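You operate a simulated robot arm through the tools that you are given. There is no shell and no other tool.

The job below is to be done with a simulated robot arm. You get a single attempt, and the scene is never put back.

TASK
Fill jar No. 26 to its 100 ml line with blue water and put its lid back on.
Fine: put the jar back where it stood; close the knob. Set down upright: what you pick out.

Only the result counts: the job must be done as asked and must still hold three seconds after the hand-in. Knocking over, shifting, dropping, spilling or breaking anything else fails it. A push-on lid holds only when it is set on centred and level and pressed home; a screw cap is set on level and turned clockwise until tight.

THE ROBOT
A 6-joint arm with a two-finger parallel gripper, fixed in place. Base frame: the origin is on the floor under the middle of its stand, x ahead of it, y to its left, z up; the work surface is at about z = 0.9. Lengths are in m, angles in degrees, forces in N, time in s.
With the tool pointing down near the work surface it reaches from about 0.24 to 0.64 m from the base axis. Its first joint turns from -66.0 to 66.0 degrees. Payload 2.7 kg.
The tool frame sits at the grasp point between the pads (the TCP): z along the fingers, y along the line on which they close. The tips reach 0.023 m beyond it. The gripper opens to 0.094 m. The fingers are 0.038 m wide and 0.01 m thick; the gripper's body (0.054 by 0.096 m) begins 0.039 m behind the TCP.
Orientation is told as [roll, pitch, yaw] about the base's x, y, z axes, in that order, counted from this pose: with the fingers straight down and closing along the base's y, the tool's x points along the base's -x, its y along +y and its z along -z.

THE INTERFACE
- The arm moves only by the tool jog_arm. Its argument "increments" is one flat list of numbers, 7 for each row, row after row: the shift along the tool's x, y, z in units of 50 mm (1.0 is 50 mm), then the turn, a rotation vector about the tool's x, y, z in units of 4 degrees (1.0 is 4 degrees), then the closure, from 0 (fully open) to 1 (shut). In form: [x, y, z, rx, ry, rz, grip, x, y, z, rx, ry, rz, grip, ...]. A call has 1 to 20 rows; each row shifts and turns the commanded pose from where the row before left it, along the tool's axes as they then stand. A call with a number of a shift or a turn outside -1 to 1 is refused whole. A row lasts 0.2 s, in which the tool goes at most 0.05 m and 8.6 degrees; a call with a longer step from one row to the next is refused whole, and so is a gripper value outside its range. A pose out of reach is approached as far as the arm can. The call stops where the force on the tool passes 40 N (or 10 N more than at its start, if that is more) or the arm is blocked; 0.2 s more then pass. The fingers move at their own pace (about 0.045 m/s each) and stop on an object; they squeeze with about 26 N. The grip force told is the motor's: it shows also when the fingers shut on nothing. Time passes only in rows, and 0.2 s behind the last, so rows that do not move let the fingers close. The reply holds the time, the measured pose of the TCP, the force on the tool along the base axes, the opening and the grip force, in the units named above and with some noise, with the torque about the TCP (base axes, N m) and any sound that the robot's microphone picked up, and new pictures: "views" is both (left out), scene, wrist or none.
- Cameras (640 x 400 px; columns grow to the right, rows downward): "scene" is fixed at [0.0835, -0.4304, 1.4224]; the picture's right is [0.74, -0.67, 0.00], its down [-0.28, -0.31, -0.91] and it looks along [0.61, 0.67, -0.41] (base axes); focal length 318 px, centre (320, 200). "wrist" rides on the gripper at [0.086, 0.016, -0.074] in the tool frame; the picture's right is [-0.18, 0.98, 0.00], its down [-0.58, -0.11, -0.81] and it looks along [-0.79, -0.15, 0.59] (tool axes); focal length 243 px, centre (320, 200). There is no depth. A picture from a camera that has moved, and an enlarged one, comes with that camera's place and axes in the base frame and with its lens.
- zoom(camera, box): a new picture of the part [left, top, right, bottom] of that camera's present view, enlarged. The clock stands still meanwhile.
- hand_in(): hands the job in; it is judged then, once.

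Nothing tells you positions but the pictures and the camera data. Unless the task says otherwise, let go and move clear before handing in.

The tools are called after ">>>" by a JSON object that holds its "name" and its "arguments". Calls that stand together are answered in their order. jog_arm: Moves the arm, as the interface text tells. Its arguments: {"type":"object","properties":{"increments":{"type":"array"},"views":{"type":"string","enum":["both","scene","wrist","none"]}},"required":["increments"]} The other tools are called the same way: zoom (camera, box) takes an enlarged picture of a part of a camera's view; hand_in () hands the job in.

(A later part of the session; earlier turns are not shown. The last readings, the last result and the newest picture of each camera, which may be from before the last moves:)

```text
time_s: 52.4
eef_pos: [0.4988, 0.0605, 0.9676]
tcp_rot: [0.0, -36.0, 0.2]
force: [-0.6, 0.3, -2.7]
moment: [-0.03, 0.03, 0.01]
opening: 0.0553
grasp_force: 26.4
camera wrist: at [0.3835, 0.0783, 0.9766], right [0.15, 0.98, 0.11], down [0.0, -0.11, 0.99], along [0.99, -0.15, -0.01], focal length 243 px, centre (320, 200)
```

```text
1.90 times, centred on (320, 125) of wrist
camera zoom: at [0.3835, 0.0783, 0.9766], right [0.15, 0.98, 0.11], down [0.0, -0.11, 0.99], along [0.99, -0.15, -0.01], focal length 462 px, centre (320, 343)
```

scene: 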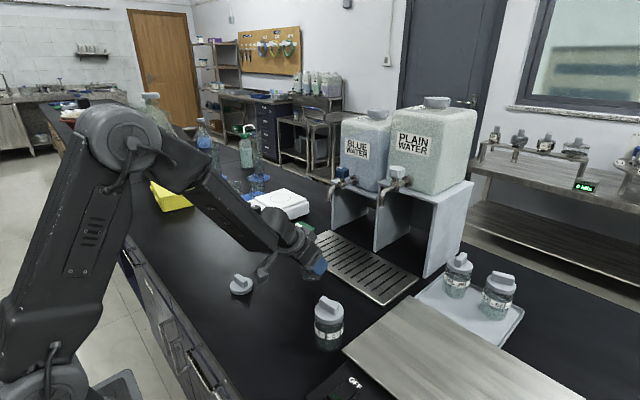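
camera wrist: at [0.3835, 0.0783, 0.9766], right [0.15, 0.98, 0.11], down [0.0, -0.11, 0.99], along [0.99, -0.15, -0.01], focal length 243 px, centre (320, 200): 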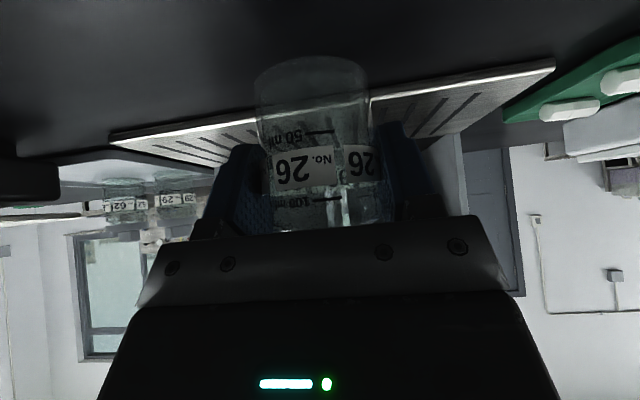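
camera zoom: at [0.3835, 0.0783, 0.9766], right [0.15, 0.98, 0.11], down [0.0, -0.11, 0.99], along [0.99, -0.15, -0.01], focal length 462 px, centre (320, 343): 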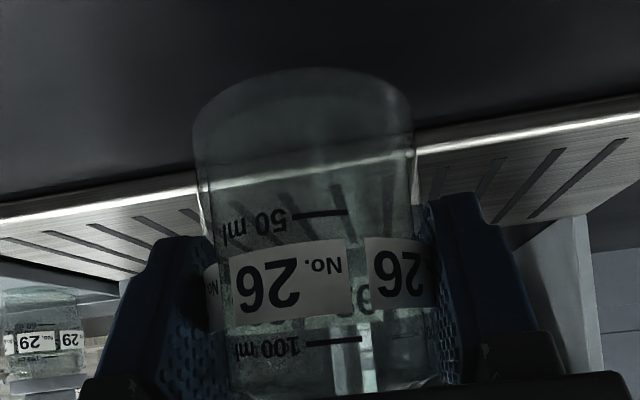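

Jar hangs upright and steady. Now moving it under the blue spout, first three quarters of the way.

>>> {"name": "jog_arm", "arguments": {"increments": [-0.42, 0.284, 0.306, 0, 0, 0, 0.6, -0.42, 0.284, 0.306, 0, 0, 0, 0.6, -0.42, 0.284, 0.306, 0, 0, 0, 0.6, -0.42, 0.284, 0.306, 0, 0, 0, 0.6, 0, 0, 0, 0, 0, 0, 0.6], "views": "both"}}

>>> {"name": "zoom", "arguments": {"camera": "scene", "box": [270, 140, 430, 260]}}

```text
time_s: 53.6
eef_pos: [0.5999, 0.1137, 0.968]
tcp_rot: [0.0, -36.1, 0.2]
force: [1.2, -0.4, -1.6]
moment: [0.03, 0.01, 0.0]
opening: 0.0552
grasp_force: 26.1
camera wrist: at [0.487, 0.1319, 0.9778], right [0.15, 0.98, 0.11], down [0.0, -0.11, 0.99], along [0.99, -0.15, -0.01], focal length 243 px, centre (320, 200)
```

scene: 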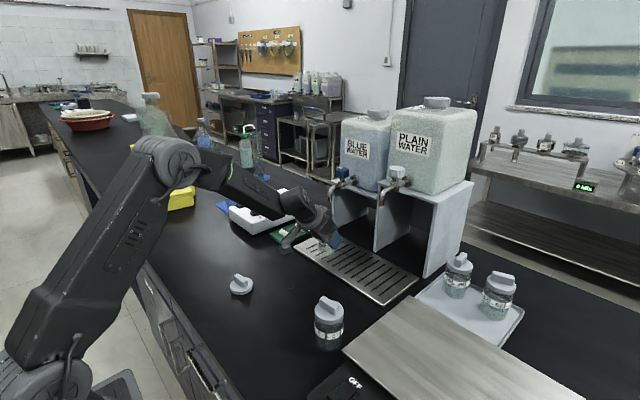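
wrist: 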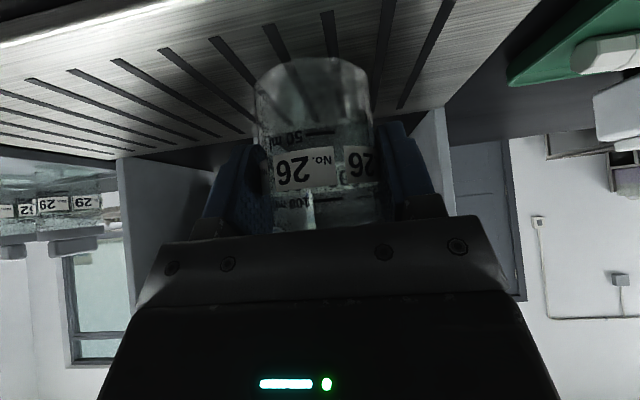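

```text
3.33 times, centred on (350, 200) of scene
camera zoom: at [0.0836, -0.4304, 1.4224], right [0.74, -0.67, 0.0], down [-0.28, -0.31, -0.91], along [0.61, 0.67, -0.41], focal length 1060 px, centre (220, 200)
```

zoom: 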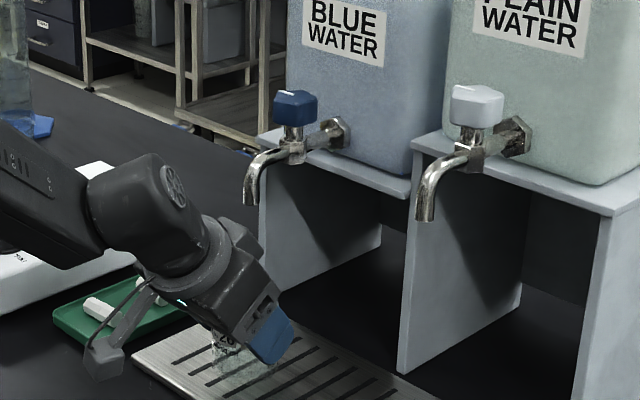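

>>> {"name": "jog_arm", "arguments": {"increments": [-0.21, 0.142, 0.153, 0, 0, 0, 0.6, -0.21, 0.142, 0.153, 0, 0, 0, 0.6, 0, 0, 0, 0, 0, 0, 0.6], "views": "both"}}

>>> {"name": "zoom", "arguments": {"camera": "scene", "box": [290, 150, 390, 260]}}

```text
time_s: 54.4
eef_pos: [0.6275, 0.1289, 0.9684]
tcp_rot: [0.0, -36.0, 0.1]
force: [-1.0, -0.2, -2.3]
moment: [-0.01, 0.02, 0.01]
opening: 0.0553
grasp_force: 26.0
camera wrist: at [0.5133, 0.1468, 0.9776], right [0.15, 0.98, 0.11], down [0.0, -0.11, 0.99], along [0.99, -0.15, -0.01], focal length 243 px, centre (320, 200)
```

scene: 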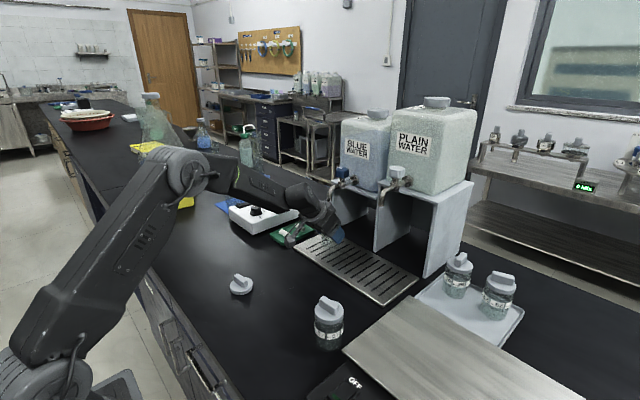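
wrist: 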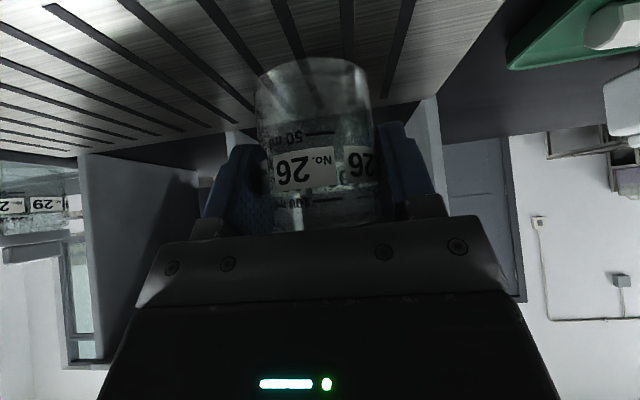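

```text
3.64 times, centred on (340, 205) of scene
camera zoom: at [0.0836, -0.4304, 1.4224], right [0.74, -0.67, 0.0], down [-0.28, -0.31, -0.91], along [0.61, 0.67, -0.41], focal length 1156 px, centre (247, 182)
```

zoom: 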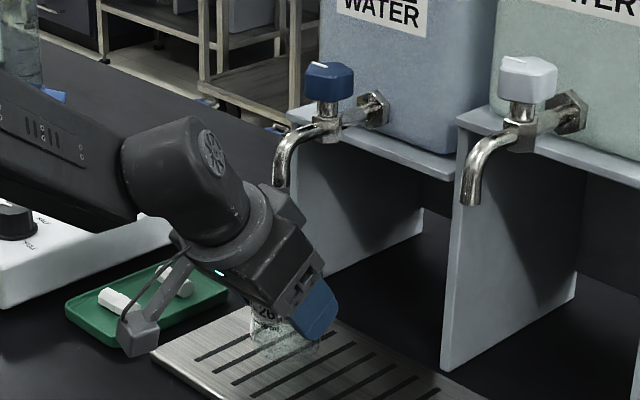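

The jar is under the spout, axis at about (0.629, 0.130). I will lower it slowly onto the tray.

>>> {"name": "jog_arm", "arguments": {"increments": [0.047, 0, 0.065, 0, 0, 0, 0.6, 0.047, 0, 0.065, 0, 0, 0, 0.6, 0, 0, 0, 0, 0, 0, 0.6], "views": "none"}}

>>> {"name": "jog_arm", "arguments": {"increments": [0.024, 0, 0.032, 0, 0, 0, 0.6, 0, 0, 0, 0, 0, 0, 0.6], "views": "none"}}

```text
time_s: 55.2
eef_pos: [0.6264, 0.1312, 0.9586]
tcp_rot: [0.0, -36.0, 0.1]
force: [0.4, -0.1, -1.4]
moment: [-0.01, 0.01, 0.01]
opening: 0.0553
grasp_force: 26.2
```

```text
time_s: 55.8
eef_pos: [0.627, 0.1316, 0.9574]
tcp_rot: [0.0, -36.0, -0.1]
force: [-0.4, -0.2, -0.2]
moment: [0.01, 0.01, 0.01]
opening: 0.0555
grasp_force: 25.8
```

>>> {"name": "jog_arm", "arguments": {"increments": [0.012, 0, 0.016, 0, 0, 0, 0.6, 0, 0, 0, 0, 0, 0, 0.6], "views": "none"}}

>>> {"name": "zoom", "arguments": {"camera": "wrist", "box": [200, 20, 440, 230]}}

```text
time_s: 56.4
eef_pos: [0.6277, 0.1324, 0.9572]
tcp_rot: [0.0, -36.1, 0.0]
force: [-0.4, -2.1, 6.8]
moment: [-0.12, 0.21, 0.04]
opening: 0.0551
grasp_force: 26.1
```

```text
1.90 times, centred on (320, 125) of wrist
camera zoom: at [0.5132, 0.149, 0.9667], right [0.15, 0.98, 0.11], down [-0.01, -0.11, 0.99], along [0.99, -0.15, -0.01], focal length 462 px, centre (320, 343)
```

zoom: 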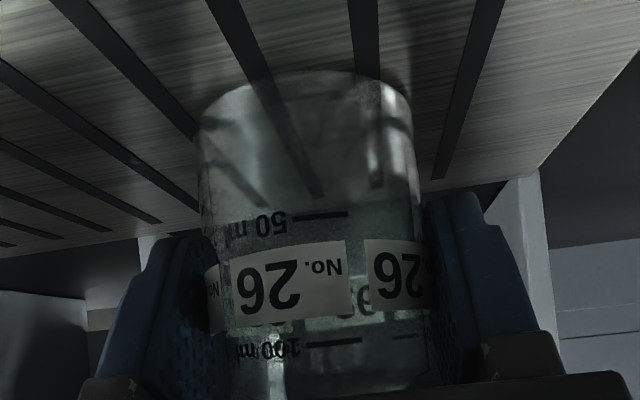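

Touchdown on the tray (about 7 N; tray surface about 9 mm above table). I will open and back out along the tool axis, then check the jar against the spout.

>>> {"name": "jog_arm", "arguments": {"increments": [0, 0, 0, 0, 0, 0, 0.4, 0, 0, 0, 0, 0, 0, 0.15, 0, 0, 0, 0, 0, 0, 0.15], "views": "none"}}

>>> {"name": "jog_arm", "arguments": {"increments": [0, 0, -0.2, 0, 0, 0, 0.15, 0, 0, -0.5, 0, 0, 0, 0.15, 0, 0, -0.6, 0, 0, 0, 0.15, 0, 0, -0.6, 0, 0, 0, 0.15, 0, 0, -0.6, 0, 0, 0, 0.15, 0, 0, 0, 0, 0, 0, 0.15], "views": "both"}}

>>> {"name": "zoom", "arguments": {"camera": "scene", "box": [290, 150, 390, 260]}}

>>> {"name": "zoom", "arguments": {"camera": "wrist", "box": [220, 20, 420, 230]}}

```text
time_s: 57.2
eef_pos: [0.6259, 0.1317, 0.9576]
tcp_rot: [0.0, -36.0, 0.0]
force: [-0.4, 0.3, -0.4]
moment: [0.01, 0.01, 0.02]
opening: 0.0803
grasp_force: 0.1
```

```text
time_s: 58.6
eef_pos: [0.5529, 0.13, 1.0597]
tcp_rot: [0.0, -36.0, 0.1]
force: [1.4, 0.3, -0.2]
moment: [-0.02, 0.0, 0.0]
opening: 0.0798
grasp_force: 0.0
camera wrist: at [0.4393, 0.1481, 1.0694], right [0.15, 0.98, 0.11], down [0.0, -0.11, 0.99], along [0.99, -0.15, -0.01], focal length 243 px, centre (320, 200)
```

scene: 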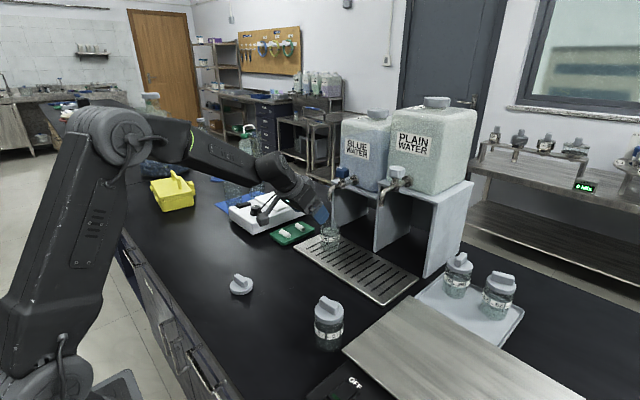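
wrist: 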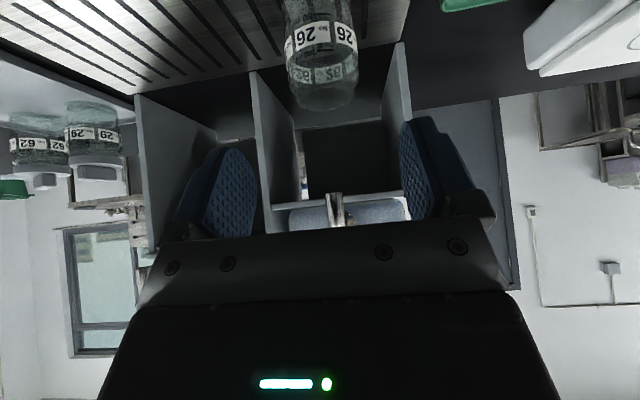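

```text
3.64 times, centred on (340, 205) of scene
camera zoom: at [0.0835, -0.4304, 1.4224], right [0.74, -0.67, 0.0], down [-0.28, -0.31, -0.91], along [0.61, 0.67, -0.41], focal length 1156 px, centre (247, 182)
```

zoom: 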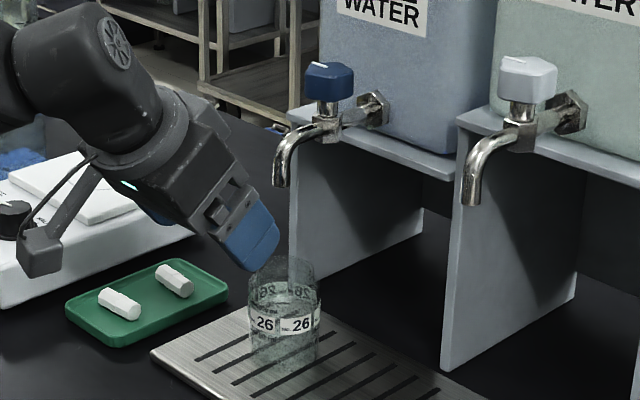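

```text
1.90 times, centred on (320, 125) of wrist
camera zoom: at [0.4393, 0.1481, 1.0694], right [0.15, 0.98, 0.11], down [0.0, -0.11, 0.99], along [0.99, -0.15, -0.01], focal length 462 px, centre (320, 343)
```

zoom: 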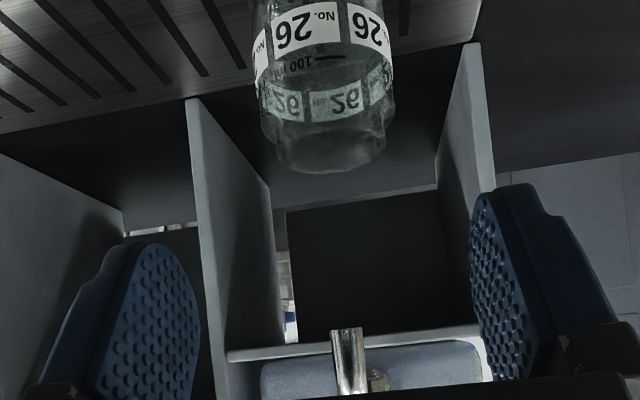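

The rim centre (0.631, 0.132) lies right under the spout (0.629, 0.131). Now I will go up and line up with the blue knob, still tilted, from behind and above.

>>> {"name": "jog_arm", "arguments": {"increments": [-0.45, 0, -0.619, 0, 0, 0, 0.25, -0.45, 0, -0.619, 0, 0, 0, 0.25, -0.45, 0, -0.619, 0, 0, 0, 0.25, -0.45, 0, -0.619, 0, 0, 0, 0.25, -0.534, 0, 0.388, 0, 0, 0, 0.25, -0.534, 0, 0.388, 0, 0, 0, 0.25, 0, 0, 0, 0, 0, 0, 0.25], "views": "both"}}

>>> {"name": "zoom", "arguments": {"camera": "wrist", "box": [220, 40, 420, 240]}}

>>> {"name": "zoom", "arguments": {"camera": "scene", "box": [290, 130, 400, 260]}}

```text
time_s: 60.2
eef_pos: [0.621, 0.1324, 1.2113]
tcp_rot: [0.0, -35.9, 0.1]
force: [0.2, 0.0, 0.4]
moment: [0.01, 0.01, 0.04]
opening: 0.071
grasp_force: 0.0
camera wrist: at [0.5073, 0.1492, 1.2201], right [0.15, 0.98, 0.11], down [0.0, -0.11, 0.99], along [0.99, -0.15, -0.01], focal length 243 px, centre (320, 200)
```

scene: 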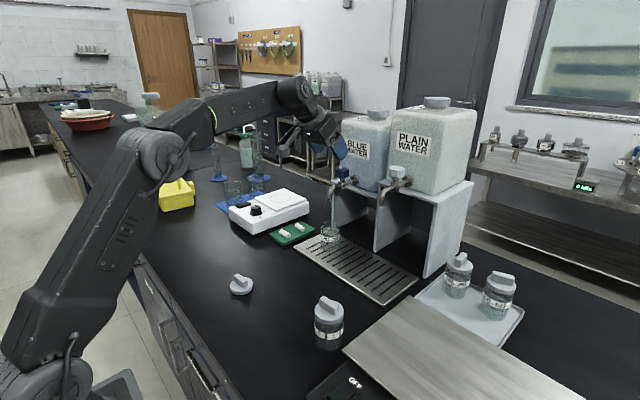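
wrist: 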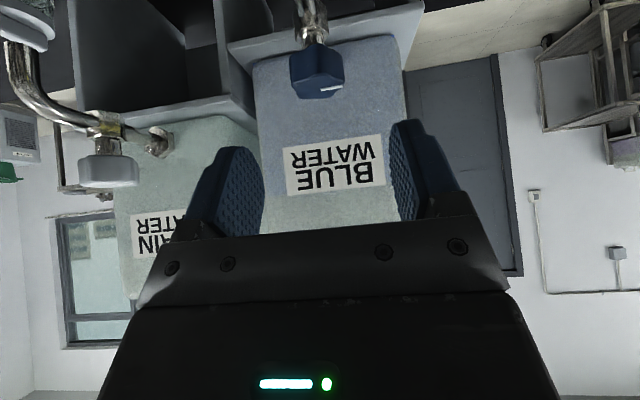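

```text
2.00 times, centred on (320, 140) of wrist
camera zoom: at [0.5073, 0.1492, 1.2201], right [0.15, 0.98, 0.11], down [0.0, -0.11, 0.99], along [0.99, -0.15, -0.01], focal length 485 px, centre (320, 320)
```

zoom: 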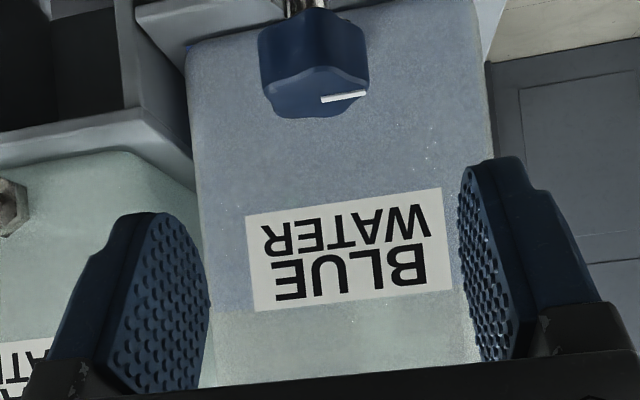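

```text
3.08 times, centred on (345, 195) of scene
camera zoom: at [0.0835, -0.4304, 1.4224], right [0.74, -0.67, 0.0], down [-0.28, -0.31, -0.91], along [0.61, 0.67, -0.41], focal length 978 px, centre (243, 215)
```

zoom: 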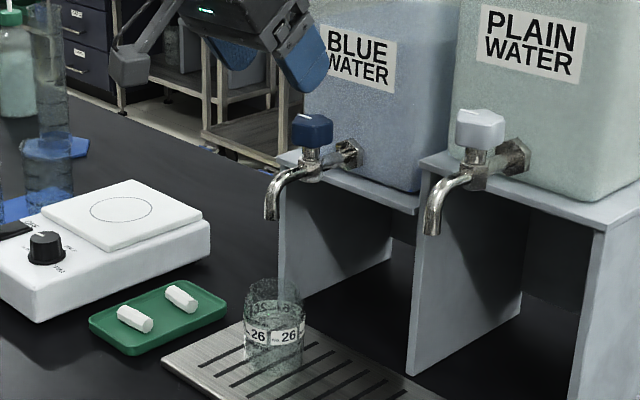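

The knob sits right on the tool axis, about 0.1 m ahead. I will advance around it with open fingers.

>>> {"name": "jog_arm", "arguments": {"increments": [0, -0.015, 0.4, 0, 0, 0, 0.25, 0, -0.015, 0.4, 0, 0, 0, 0.25, 0, 0, 0.4, 0, 0, 0, 0.25, 0, 0, 0.4, 0, 0, 0, 0.25, 0, 0, 0, 0, 0, 0, 0.25], "views": "both"}}

>>> {"name": "zoom", "arguments": {"camera": "wrist", "box": [220, 40, 420, 240]}}

>>> {"name": "zoom", "arguments": {"camera": "scene", "box": [290, 130, 400, 260]}}

```text
time_s: 61.4
eef_pos: [0.6681, 0.1293, 1.1456]
tcp_rot: [0.0, -36.0, 0.1]
force: [-0.6, -1.2, -0.1]
moment: [0.01, -0.02, 0.03]
opening: 0.0706
grasp_force: 0.0
camera wrist: at [0.5544, 0.1467, 1.1549], right [0.15, 0.98, 0.11], down [0.0, -0.11, 0.99], along [0.99, -0.15, -0.01], focal length 243 px, centre (320, 200)
```

scene: 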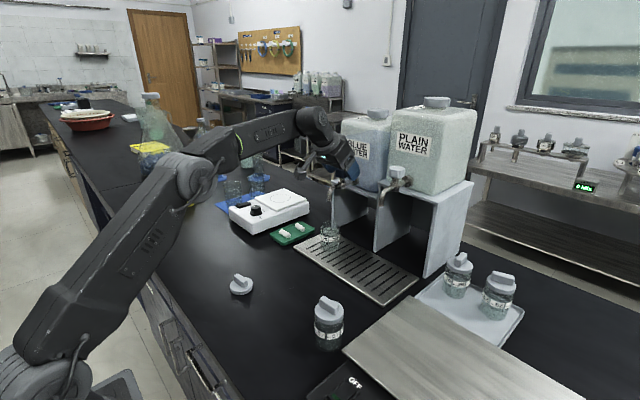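
wrist: 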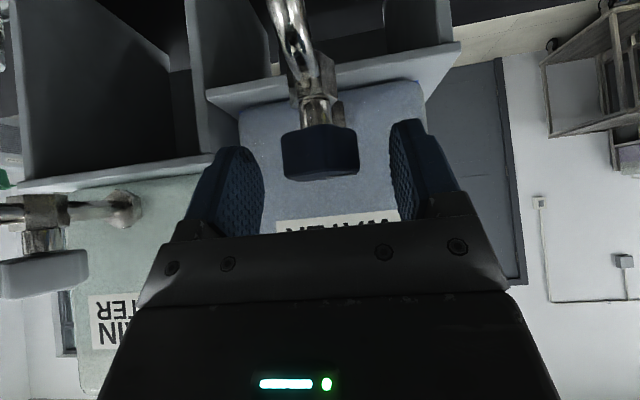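

```text
2.00 times, centred on (320, 140) of wrist
camera zoom: at [0.5544, 0.1467, 1.1549], right [0.15, 0.98, 0.11], down [0.0, -0.11, 0.99], along [0.99, -0.15, -0.01], focal length 485 px, centre (320, 320)
```

zoom: 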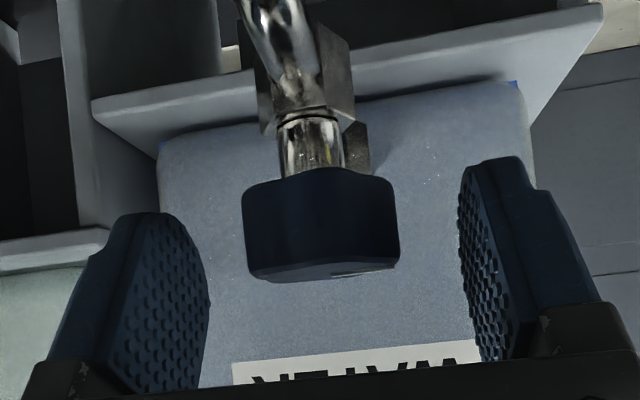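

```text
3.08 times, centred on (345, 195) of scene
camera zoom: at [0.0835, -0.4304, 1.4224], right [0.74, -0.67, 0.0], down [-0.28, -0.31, -0.91], along [0.61, 0.67, -0.41], focal length 978 px, centre (243, 215)
```

zoom: 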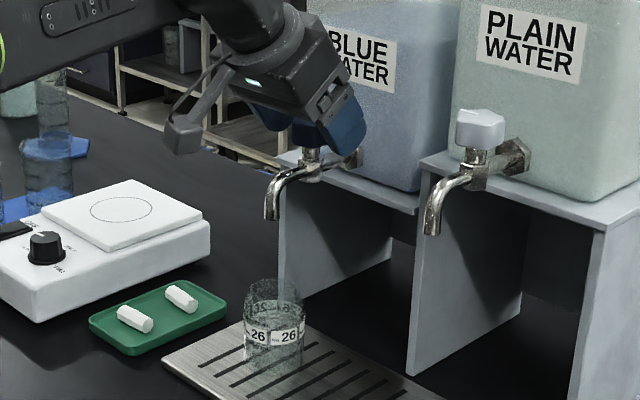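

>>> {"name": "jog_arm", "arguments": {"increments": [0, 0, 0.19, 0, 0, 0, 0.25, 0, 0, 0.18, 0, 0, 0, 0.25, 0, 0, 0, 0, 0, 0, 0.25], "views": "both"}}

>>> {"name": "zoom", "arguments": {"camera": "wrist", "box": [220, 40, 420, 240]}}

>>> {"name": "zoom", "arguments": {"camera": "scene", "box": [310, 140, 390, 210]}}

```text
time_s: 62.2
eef_pos: [0.678, 0.1294, 1.1307]
tcp_rot: [0.0, -36.0, 0.0]
force: [-0.1, -0.4, -0.6]
moment: [-0.01, 0.02, 0.02]
opening: 0.0707
grasp_force: 0.1
camera wrist: at [0.5642, 0.1463, 1.14], right [0.15, 0.98, 0.11], down [0.0, -0.11, 0.99], along [0.99, -0.15, -0.01], focal length 243 px, centre (320, 200)
```

scene: 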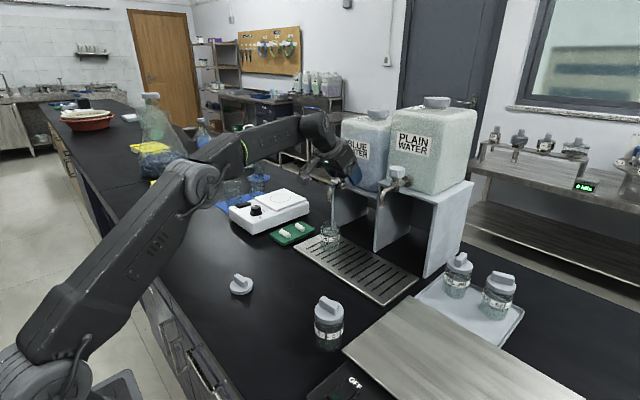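
wrist: 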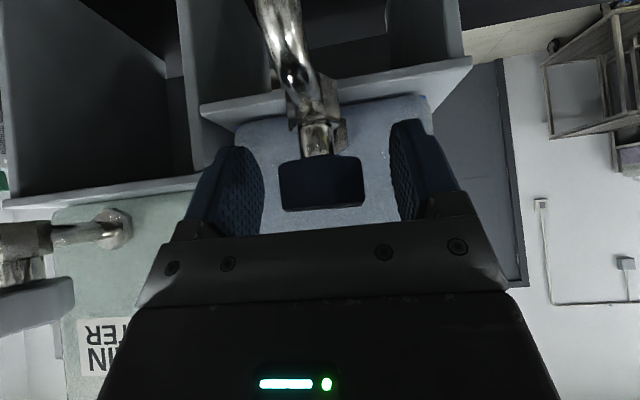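

```text
2.00 times, centred on (320, 140) of wrist
camera zoom: at [0.5642, 0.1463, 1.14], right [0.15, 0.98, 0.11], down [0.0, -0.11, 0.99], along [0.99, -0.15, -0.01], focal length 485 px, centre (320, 320)
```

zoom: 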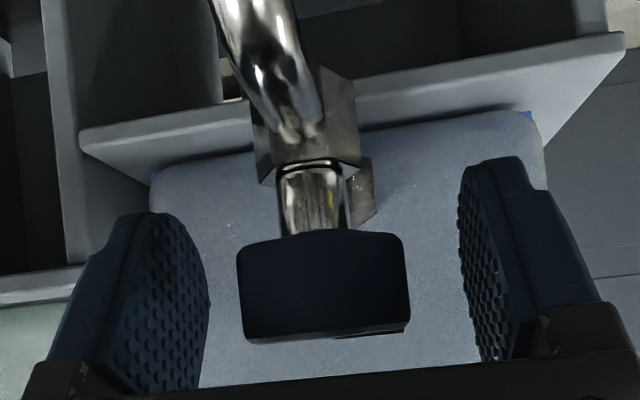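

```text
5.71 times, centred on (350, 175) of scene
camera zoom: at [0.0835, -0.4304, 1.4224], right [0.74, -0.67, 0.0], down [-0.28, -0.31, -0.91], along [0.61, 0.67, -0.41], focal length 1817 px, centre (149, 343)
```

zoom: 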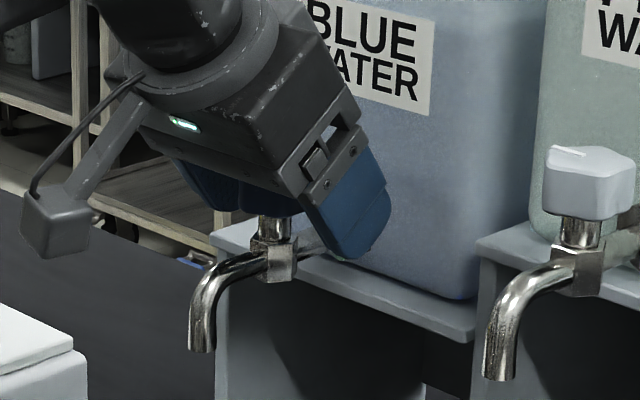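

The knob is centred between the fingers. I will close on it and look.

>>> {"name": "jog_arm", "arguments": {"increments": [0, 0, 0, 0, 0, 0, 0.5, 0, 0, 0, 0, 0, 0, 0.8, 0, 0, 0, 0, 0, 0, 0.8], "views": "both"}}

>>> {"name": "zoom", "arguments": {"camera": "scene", "box": [290, 140, 400, 260]}}

>>> {"name": "zoom", "arguments": {"camera": "wrist", "box": [220, 40, 420, 240]}}

```text
time_s: 63.0
eef_pos: [0.678, 0.1311, 1.1306]
tcp_rot: [-0.1, -36.1, 0.1]
force: [2.3, 5.3, 0.2]
moment: [-0.07, -0.16, 0.0]
opening: 0.0344
grasp_force: 38.5
camera wrist: at [0.5641, 0.1473, 1.14], right [0.15, 0.98, 0.11], down [0.0, -0.11, 0.99], along [0.99, -0.15, -0.01], focal length 243 px, centre (320, 200)
```

scene: 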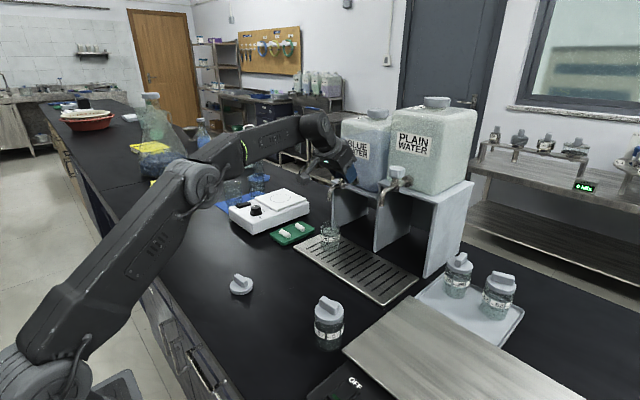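
wrist: 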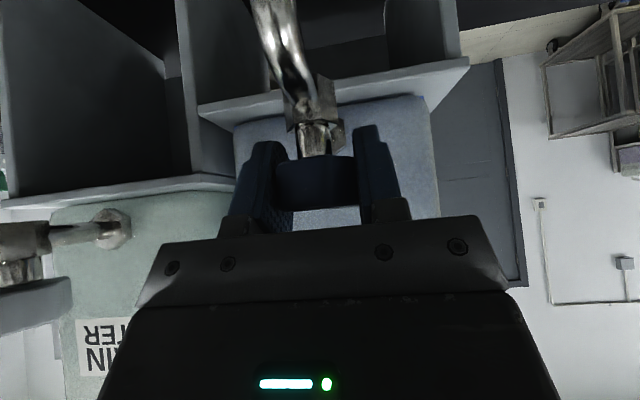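

```text
3.33 times, centred on (345, 200) of scene
camera zoom: at [0.0836, -0.4302, 1.4225], right [0.74, -0.67, 0.0], down [-0.28, -0.31, -0.91], along [0.61, 0.67, -0.41], focal length 1060 px, centre (237, 200)
```

zoom: 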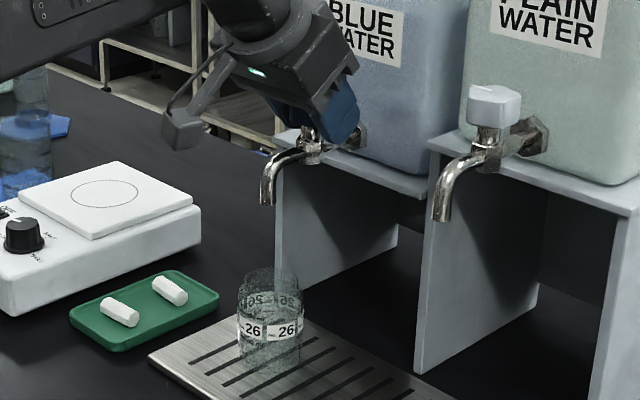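

```text
2.00 times, centred on (320, 140) of wrist
camera zoom: at [0.5641, 0.1473, 1.14], right [0.15, 0.98, 0.11], down [0.0, -0.11, 0.99], along [0.99, -0.15, -0.01], focal length 485 px, centre (320, 320)
```

zoom: 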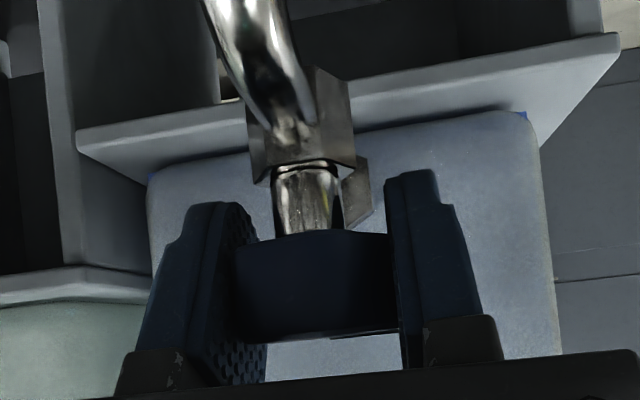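

Gripped (0.0344 m). I will try a small counter-clockwise turn of 8° about the vertical and watch torque and the spout.

>>> {"name": "jog_arm", "arguments": {"increments": [0, 0, 0, -0.588, 0, -0.809, 0.8, 0, 0, 0, -0.588, 0, -0.809, 0.8], "views": "scene"}}

>>> {"name": "zoom", "arguments": {"camera": "scene", "box": [290, 140, 400, 260]}}

```text
time_s: 63.6
eef_pos: [0.6781, 0.1313, 1.1309]
tcp_rot: [0.0, -36.0, 8.1]
force: [4.4, 10.7, -6.5]
moment: [0.14, -1.33, -0.11]
opening: 0.0343
grasp_force: 44.4
```

scene: 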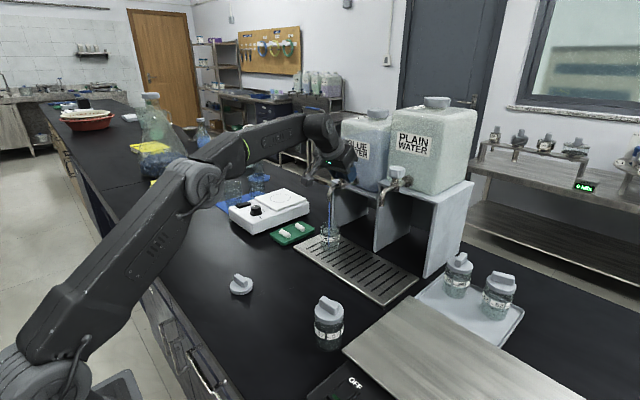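

```text
3.33 times, centred on (345, 200) of scene
camera zoom: at [0.0838, -0.43, 1.4225], right [0.74, -0.67, 0.0], down [-0.28, -0.31, -0.91], along [0.61, 0.67, -0.41], focal length 1060 px, centre (237, 200)
```

zoom: 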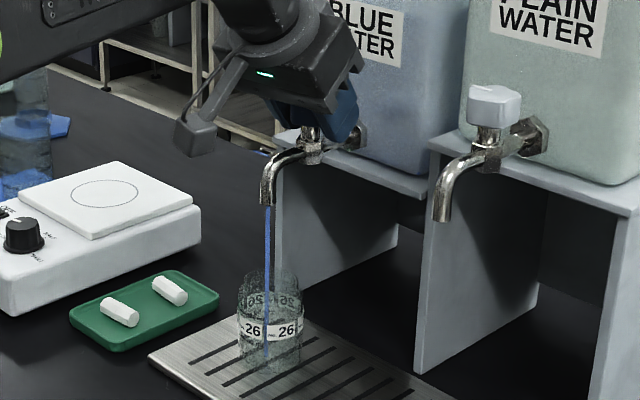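

Blue water is flowing into the jar in a thin stream at 8°. I will hold here and let short times pass, watching the level.

>>> {"name": "jog_arm", "arguments": {"increments": [0, 0, 0, 0, 0, 0, 0.8, 0, 0, 0, 0, 0, 0, 0.8, 0, 0, 0, 0, 0, 0, 0.8, 0, 0, 0, 0, 0, 0, 0.8, 0, 0, 0, 0, 0, 0, 0.8], "views": "none"}}

>>> {"name": "zoom", "arguments": {"camera": "scene", "box": [305, 190, 360, 260]}}

```text
time_s: 64.8
eef_pos: [0.6784, 0.1315, 1.1295]
tcp_rot: [0.0, -36.0, 8.1]
force: [5.6, 12.6, -10.6]
moment: [0.29, -1.21, -0.09]
opening: 0.0345
grasp_force: 44.4
```

```text
5.71 times, centred on (332, 225) of scene
camera zoom: at [0.0839, -0.4299, 1.4226], right [0.74, -0.67, 0.0], down [-0.28, -0.31, -0.91], along [0.61, 0.67, -0.41], focal length 1817 px, centre (249, 57)
```

zoom: 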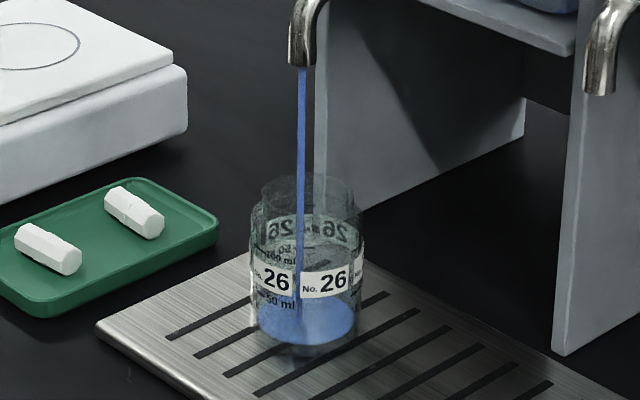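

About 1.3 s gave a few ml, so the flow is roughly 5 ml/s, which is easy to control. I will let it run 4 s at a time.

>>> {"name": "jog_arm", "arguments": {"increments": [0, 0, 0, 0, 0, 0, 0.8, 0, 0, 0, 0, 0, 0, 0.8, 0, 0, 0, 0, 0, 0, 0.8, 0, 0, 0, 0, 0, 0, 0.8, 0, 0, 0, 0, 0, 0, 0.8, 0, 0, 0, 0, 0, 0, 0.8, 0, 0, 0, 0, 0, 0, 0.8, 0, 0, 0, 0, 0, 0, 0.8, 0, 0, 0, 0, 0, 0, 0.8, 0, 0, 0, 0, 0, 0, 0.8, 0, 0, 0, 0, 0, 0, 0.8, 0, 0, 0, 0, 0, 0, 0.8, 0, 0, 0, 0, 0, 0, 0.8, 0, 0, 0, 0, 0, 0, 0.8, 0, 0, 0, 0, 0, 0, 0.8], "views": "none"}}

>>> {"name": "zoom", "arguments": {"camera": "scene", "box": [305, 190, 360, 260]}}

```text
time_s: 68.0
eef_pos: [0.6777, 0.1313, 1.1322]
tcp_rot: [0.0, -35.8, 8.1]
force: [4.7, 15.5, -13.9]
moment: [0.06, -0.25, -0.1]
opening: 0.0343
grasp_force: 45.8
```

```text
5.71 times, centred on (332, 225) of scene
camera zoom: at [0.084, -0.4298, 1.4226], right [0.74, -0.67, 0.0], down [-0.28, -0.31, -0.91], along [0.61, 0.67, -0.42], focal length 1817 px, centre (249, 57)
```

zoom: 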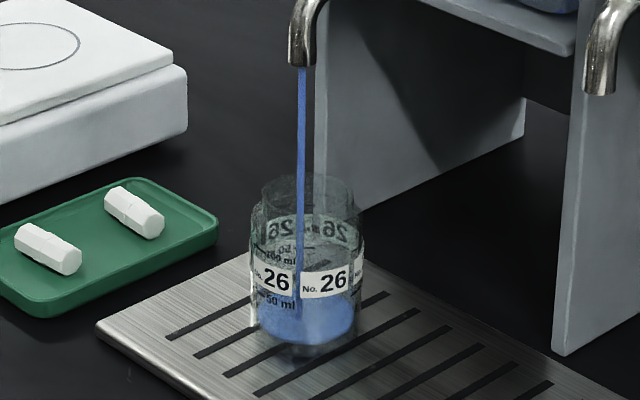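

The level is rising only about 2 ml/s, so I will open another 8° and relax the sideways force a little.

>>> {"name": "jog_arm", "arguments": {"increments": [0.012, 0.02, 0.016, -0.588, 0, -0.809, 0.8, 0, 0, 0, -0.588, 0, -0.809, 0.8, 0, 0, 0, 0, 0, 0, 0.8], "views": "none"}}

>>> {"name": "zoom", "arguments": {"camera": "scene", "box": [305, 190, 360, 260]}}

```text
time_s: 68.8
eef_pos: [0.6761, 0.1311, 1.1308]
tcp_rot: [0.0, -36.2, 16.2]
force: [18.4, 17.1, -5.0]
moment: [0.04, 0.5, -0.02]
opening: 0.0344
grasp_force: 45.1
```

```text
5.71 times, centred on (332, 225) of scene
camera zoom: at [0.0843, -0.4298, 1.4226], right [0.74, -0.67, 0.0], down [-0.28, -0.31, -0.91], along [0.61, 0.67, -0.42], focal length 1817 px, centre (249, 57)
```

zoom: 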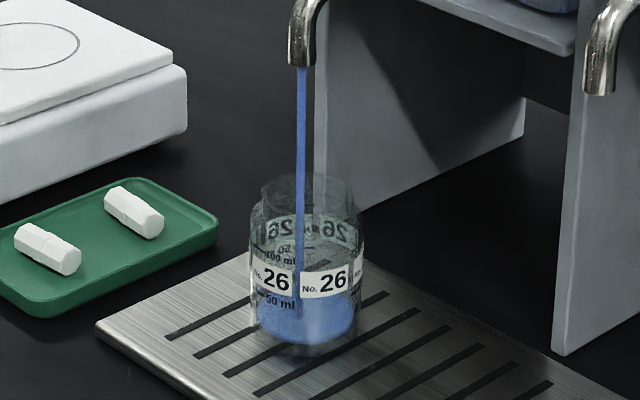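

>>> {"name": "jog_arm", "arguments": {"increments": [-0.025, 0.015, 0.026, 0, 0, 0, 0.8, 0, 0, 0, 0, 0, 0, 0.8, 0, 0, 0, 0, 0, 0, 0.8, 0, 0, 0, 0, 0, 0, 0.8, 0, 0, 0, 0, 0, 0, 0.8, 0, 0, 0, 0, 0, 0, 0.8, 0, 0, 0, 0, 0, 0, 0.8, 0, 0, 0, 0, 0, 0, 0.8, 0, 0, 0, 0, 0, 0, 0.8, 0, 0, 0, 0, 0, 0, 0.8], "views": "none"}}

>>> {"name": "zoom", "arguments": {"camera": "scene", "box": [305, 190, 360, 260]}}

```text
time_s: 71.0
eef_pos: [0.6773, 0.1321, 1.1311]
tcp_rot: [-0.1, -35.9, 16.2]
force: [-23.3, -2.9, 5.2]
moment: [-0.07, 0.92, 0.0]
opening: 0.0342
grasp_force: 45.0
```

```text
5.71 times, centred on (332, 225) of scene
camera zoom: at [0.0826, -0.4305, 1.4225], right [0.74, -0.67, 0.0], down [-0.28, -0.31, -0.91], along [0.61, 0.67, -0.41], focal length 1817 px, centre (249, 57)
```

zoom: 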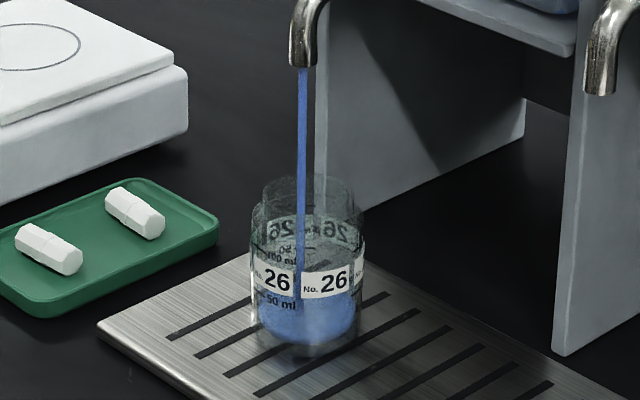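

>>> {"name": "jog_arm", "arguments": {"increments": [0.0125, 0.0044, -0.009, 0, 0, 0, 0.8, 0, 0, 0, 0, 0, 0, 0.8, 0, 0, 0, 0, 0, 0, 0.8], "views": "none"}}

>>> {"name": "zoom", "arguments": {"camera": "scene", "box": [315, 215, 347, 255]}}

```text
time_s: 71.8
eef_pos: [0.6766, 0.1304, 1.131]
tcp_rot: [0.0, -36.0, 16.0]
force: [-6.0, -2.3, 6.6]
moment: [0.19, 0.68, 0.0]
opening: 0.0343
grasp_force: 44.8
```

```text
10.00 times, centred on (331, 235) of scene
camera zoom: at [0.0832, -0.4305, 1.4224], right [0.74, -0.67, 0.0], down [-0.28, -0.31, -0.91], along [0.61, 0.67, -0.41], focal length 3180 px, centre (210, -150)
```

zoom: 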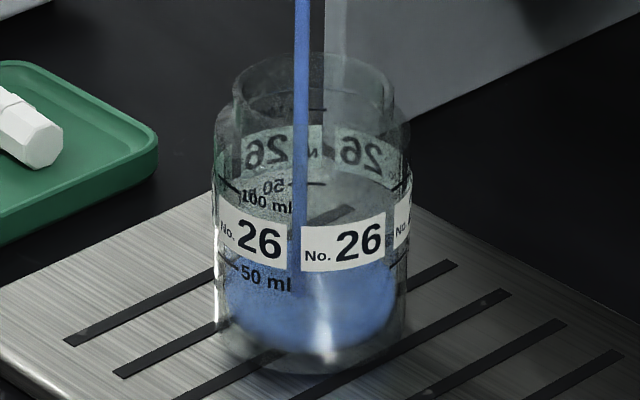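

The forces are relaxed and the level is still under about 25 ml (hidden behind the label). I will open to about 32° for a quicker flow and check right away.

>>> {"name": "jog_arm", "arguments": {"increments": [0, 0.006, 0, -0.588, 0, -0.809, 0.8, 0, 0.006, 0, -0.588, 0, -0.809, 0.8, 0, 0.006, 0, -0.588, 0, -0.809, 0.8, 0, 0.006, 0, -0.588, 0, -0.809, 0.8], "views": "none"}}

>>> {"name": "zoom", "arguments": {"camera": "scene", "box": [315, 215, 347, 255]}}

>>> {"name": "zoom", "arguments": {"camera": "scene", "box": [290, 140, 400, 260]}}

```text
time_s: 72.8
eef_pos: [0.6768, 0.1334, 1.1302]
tcp_rot: [-0.2, -36.0, 32.2]
force: [-6.5, -3.5, 9.2]
moment: [0.05, 1.1, -0.05]
opening: 0.0342
grasp_force: 44.9
```

```text
10.00 times, centred on (331, 235) of scene
camera zoom: at [0.0831, -0.4305, 1.4224], right [0.74, -0.67, 0.0], down [-0.28, -0.31, -0.91], along [0.61, 0.67, -0.41], focal length 3180 px, centre (210, -150)
```

zoom: 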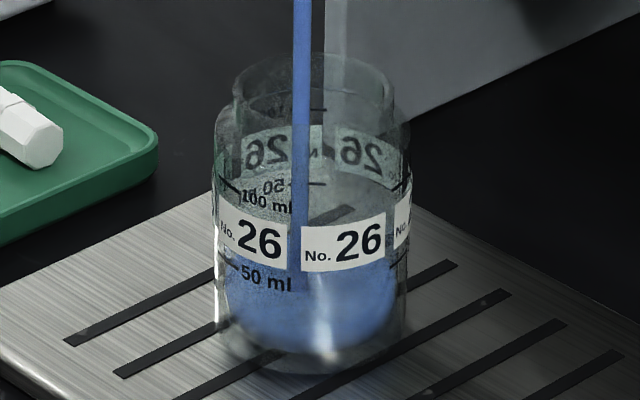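

```text
3.33 times, centred on (345, 200) of scene
camera zoom: at [0.0831, -0.4305, 1.4224], right [0.74, -0.67, 0.0], down [-0.28, -0.31, -0.91], along [0.61, 0.67, -0.41], focal length 1060 px, centre (237, 200)
```

zoom: 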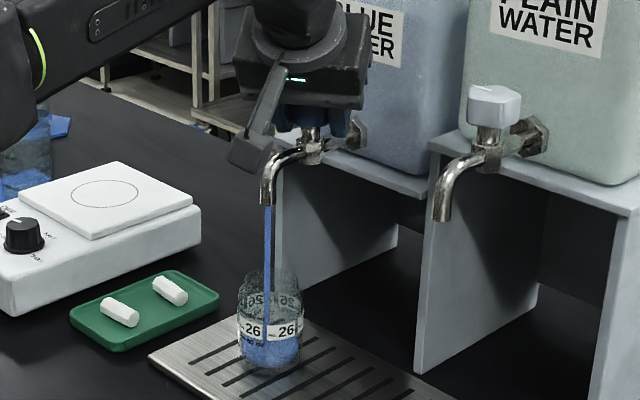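

>>> {"name": "jog_arm", "arguments": {"increments": [0, 0, 0, 0, 0, 0, 0.8, 0, 0, 0, 0, 0, 0, 0.8, 0, 0, 0, 0, 0, 0, 0.8, 0, 0, 0, 0, 0, 0, 0.8, 0, 0, 0, 0, 0, 0, 0.8, 0, 0, 0, 0, 0, 0, 0.8], "views": "none"}}

>>> {"name": "zoom", "arguments": {"camera": "scene", "box": [315, 215, 347, 255]}}

```text
time_s: 74.2
eef_pos: [0.6765, 0.1334, 1.1313]
tcp_rot: [-0.1, -36.1, 32.1]
force: [-7.4, -3.6, 11.2]
moment: [-0.27, 1.05, 0.0]
opening: 0.0343
grasp_force: 44.6
```

```text
10.00 times, centred on (331, 235) of scene
camera zoom: at [0.083, -0.4306, 1.4224], right [0.74, -0.67, 0.0], down [-0.28, -0.31, -0.91], along [0.61, 0.67, -0.41], focal length 3180 px, centre (210, -150)
```

zoom: 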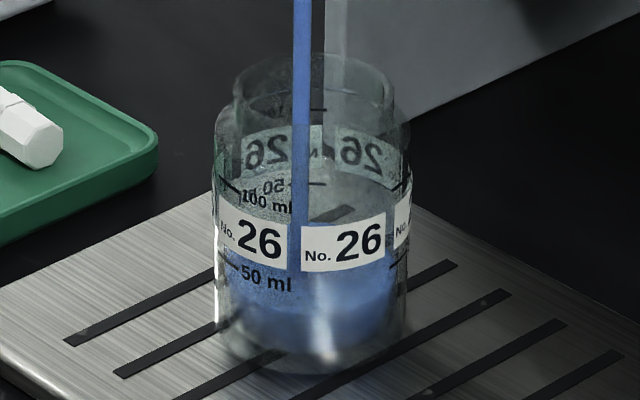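

>>> {"name": "jog_arm", "arguments": {"increments": [0, 0, 0, 0, 0, 0, 0.8, 0, 0, 0, 0, 0, 0, 0.8, 0, 0, 0, 0, 0, 0, 0.8, 0, 0, 0, 0, 0, 0, 0.8, 0, 0, 0, 0, 0, 0, 0.8, 0, 0, 0, 0, 0, 0, 0.8, 0, 0, 0, 0, 0, 0, 0.8, 0, 0, 0, 0, 0, 0, 0.8, 0, 0, 0, 0, 0, 0, 0.8], "views": "none"}}

>>> {"name": "zoom", "arguments": {"camera": "scene", "box": [315, 215, 347, 255]}}

```text
time_s: 76.2
eef_pos: [0.6766, 0.1325, 1.1311]
tcp_rot: [-0.1, -36.1, 32.1]
force: [-6.6, -5.3, 13.9]
moment: [-0.15, 0.6, 0.01]
opening: 0.0341
grasp_force: 45.0
```

```text
10.00 times, centred on (331, 235) of scene
camera zoom: at [0.083, -0.4306, 1.4224], right [0.74, -0.67, 0.0], down [-0.28, -0.31, -0.91], along [0.61, 0.67, -0.41], focal length 3180 px, centre (210, -150)
```

zoom: 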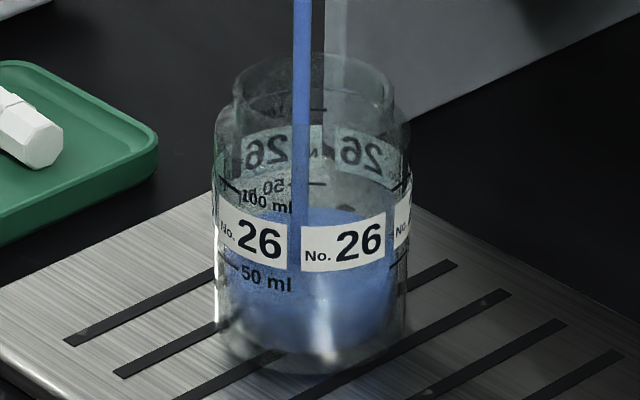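

Level is about 35 ml (back edge just under the 50 ml tick), with about 7 ml/s now. I will wait another 4 s.

>>> {"name": "jog_arm", "arguments": {"increments": [0, 0, 0, 0, 0, 0, 0.8, 0, 0, 0, 0, 0, 0, 0.8, 0, 0, 0, 0, 0, 0, 0.8, 0, 0, 0, 0, 0, 0, 0.8, 0, 0, 0, 0, 0, 0, 0.8, 0, 0, 0, 0, 0, 0, 0.8, 0, 0, 0, 0, 0, 0, 0.8, 0, 0, 0, 0, 0, 0, 0.8, 0, 0, 0, 0, 0, 0, 0.8, 0, 0, 0, 0, 0, 0, 0.8, 0, 0, 0, 0, 0, 0, 0.8, 0, 0, 0, 0, 0, 0, 0.8, 0, 0, 0, 0, 0, 0, 0.8, 0, 0, 0, 0, 0, 0, 0.8, 0, 0, 0, 0, 0, 0, 0.8, 0, 0, 0, 0, 0, 0, 0.8, 0, 0, 0, 0, 0, 0, 0.8, 0, 0, 0, 0, 0, 0, 0.8, 0, 0, 0, 0, 0, 0, 0.8], "views": "none"}}

>>> {"name": "zoom", "arguments": {"camera": "scene", "box": [315, 215, 347, 255]}}

```text
time_s: 80.2
eef_pos: [0.6772, 0.1341, 1.1311]
tcp_rot: [-0.1, -36.1, 32.1]
force: [-4.7, -4.7, 13.0]
moment: [0.36, -0.01, -0.01]
opening: 0.0341
grasp_force: 45.0
```

```text
10.00 times, centred on (331, 235) of scene
camera zoom: at [0.083, -0.4306, 1.4224], right [0.74, -0.67, 0.0], down [-0.28, -0.31, -0.91], along [0.61, 0.67, -0.41], focal length 3180 px, centre (210, -150)
```

zoom: 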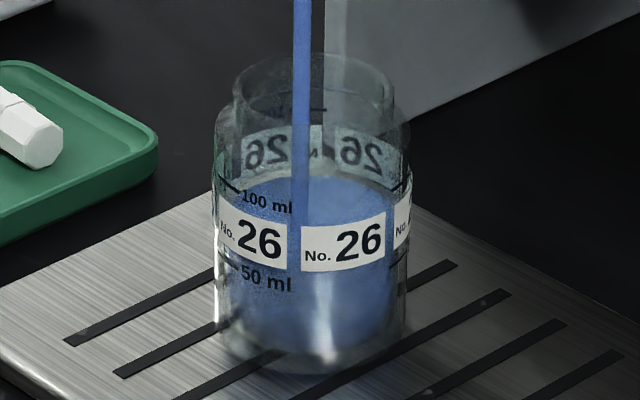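

>>> {"name": "jog_arm", "arguments": {"increments": [0, 0, 0, 0, 0, 0, 0.8, 0, 0, 0, 0, 0, 0, 0.8, 0, 0, 0, 0, 0, 0, 0.8, 0, 0, 0, 0, 0, 0, 0.8, 0, 0, 0, 0, 0, 0, 0.8, 0, 0, 0, 0, 0, 0, 0.8, 0, 0, 0, 0, 0, 0, 0.8, 0, 0, 0, 0, 0, 0, 0.8, 0, 0, 0, 0, 0, 0, 0.8, 0, 0, 0, 0, 0, 0, 0.8, 0, 0, 0, 0, 0, 0, 0.8, 0, 0, 0, 0, 0, 0, 0.8, 0, 0, 0, 0, 0, 0, 0.8, 0, 0, 0, 0, 0, 0, 0.8], "views": "none"}}

>>> {"name": "zoom", "arguments": {"camera": "scene", "box": [315, 215, 347, 255]}}

```text
time_s: 83.2
eef_pos: [0.6757, 0.133, 1.1308]
tcp_rot: [-0.1, -36.0, 32.1]
force: [-5.0, -4.5, 13.9]
moment: [0.32, 0.07, 0.0]
opening: 0.0342
grasp_force: 45.1
```

```text
10.00 times, centred on (331, 235) of scene
camera zoom: at [0.0831, -0.4306, 1.4224], right [0.74, -0.67, 0.0], down [-0.28, -0.31, -0.91], along [0.61, 0.67, -0.41], focal length 3180 px, centre (210, -150)
```

zoom: 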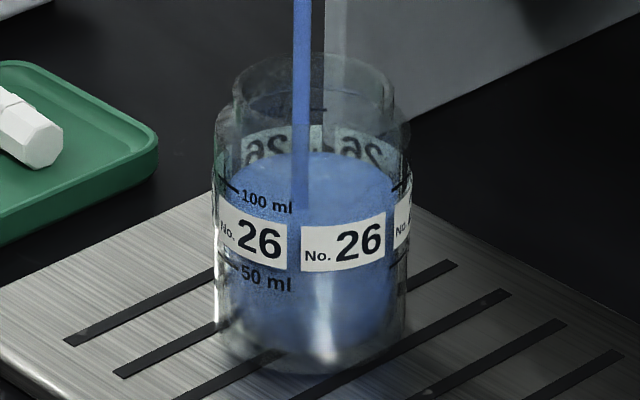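

About 71–74 ml now. I will let another 3 s pass and look again before closing.

>>> {"name": "jog_arm", "arguments": {"increments": [0, 0, 0, 0, 0, 0, 0.8, 0, 0, 0, 0, 0, 0, 0.8, 0, 0, 0, 0, 0, 0, 0.8, 0, 0, 0, 0, 0, 0, 0.8, 0, 0, 0, 0, 0, 0, 0.8, 0, 0, 0, 0, 0, 0, 0.8, 0, 0, 0, 0, 0, 0, 0.8, 0, 0, 0, 0, 0, 0, 0.8, 0, 0, 0, 0, 0, 0, 0.8, 0, 0, 0, 0, 0, 0, 0.8, 0, 0, 0, 0, 0, 0, 0.8, 0, 0, 0, 0, 0, 0, 0.8], "views": "none"}}

>>> {"name": "zoom", "arguments": {"camera": "scene", "box": [315, 215, 347, 255]}}

```text
time_s: 85.8
eef_pos: [0.6763, 0.1355, 1.1301]
tcp_rot: [-0.1, -36.1, 32.0]
force: [-4.2, -5.0, 15.0]
moment: [0.25, 0.2, 0.04]
opening: 0.0343
grasp_force: 45.4
```

```text
10.00 times, centred on (331, 235) of scene
camera zoom: at [0.0831, -0.4306, 1.4224], right [0.74, -0.67, 0.0], down [-0.28, -0.31, -0.91], along [0.61, 0.67, -0.41], focal length 3180 px, centre (210, -150)
```

zoom: 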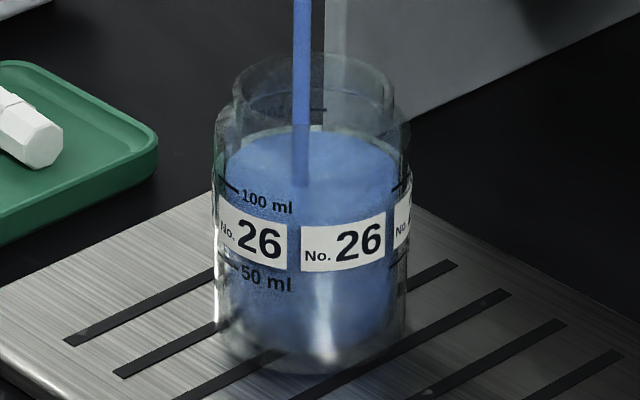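

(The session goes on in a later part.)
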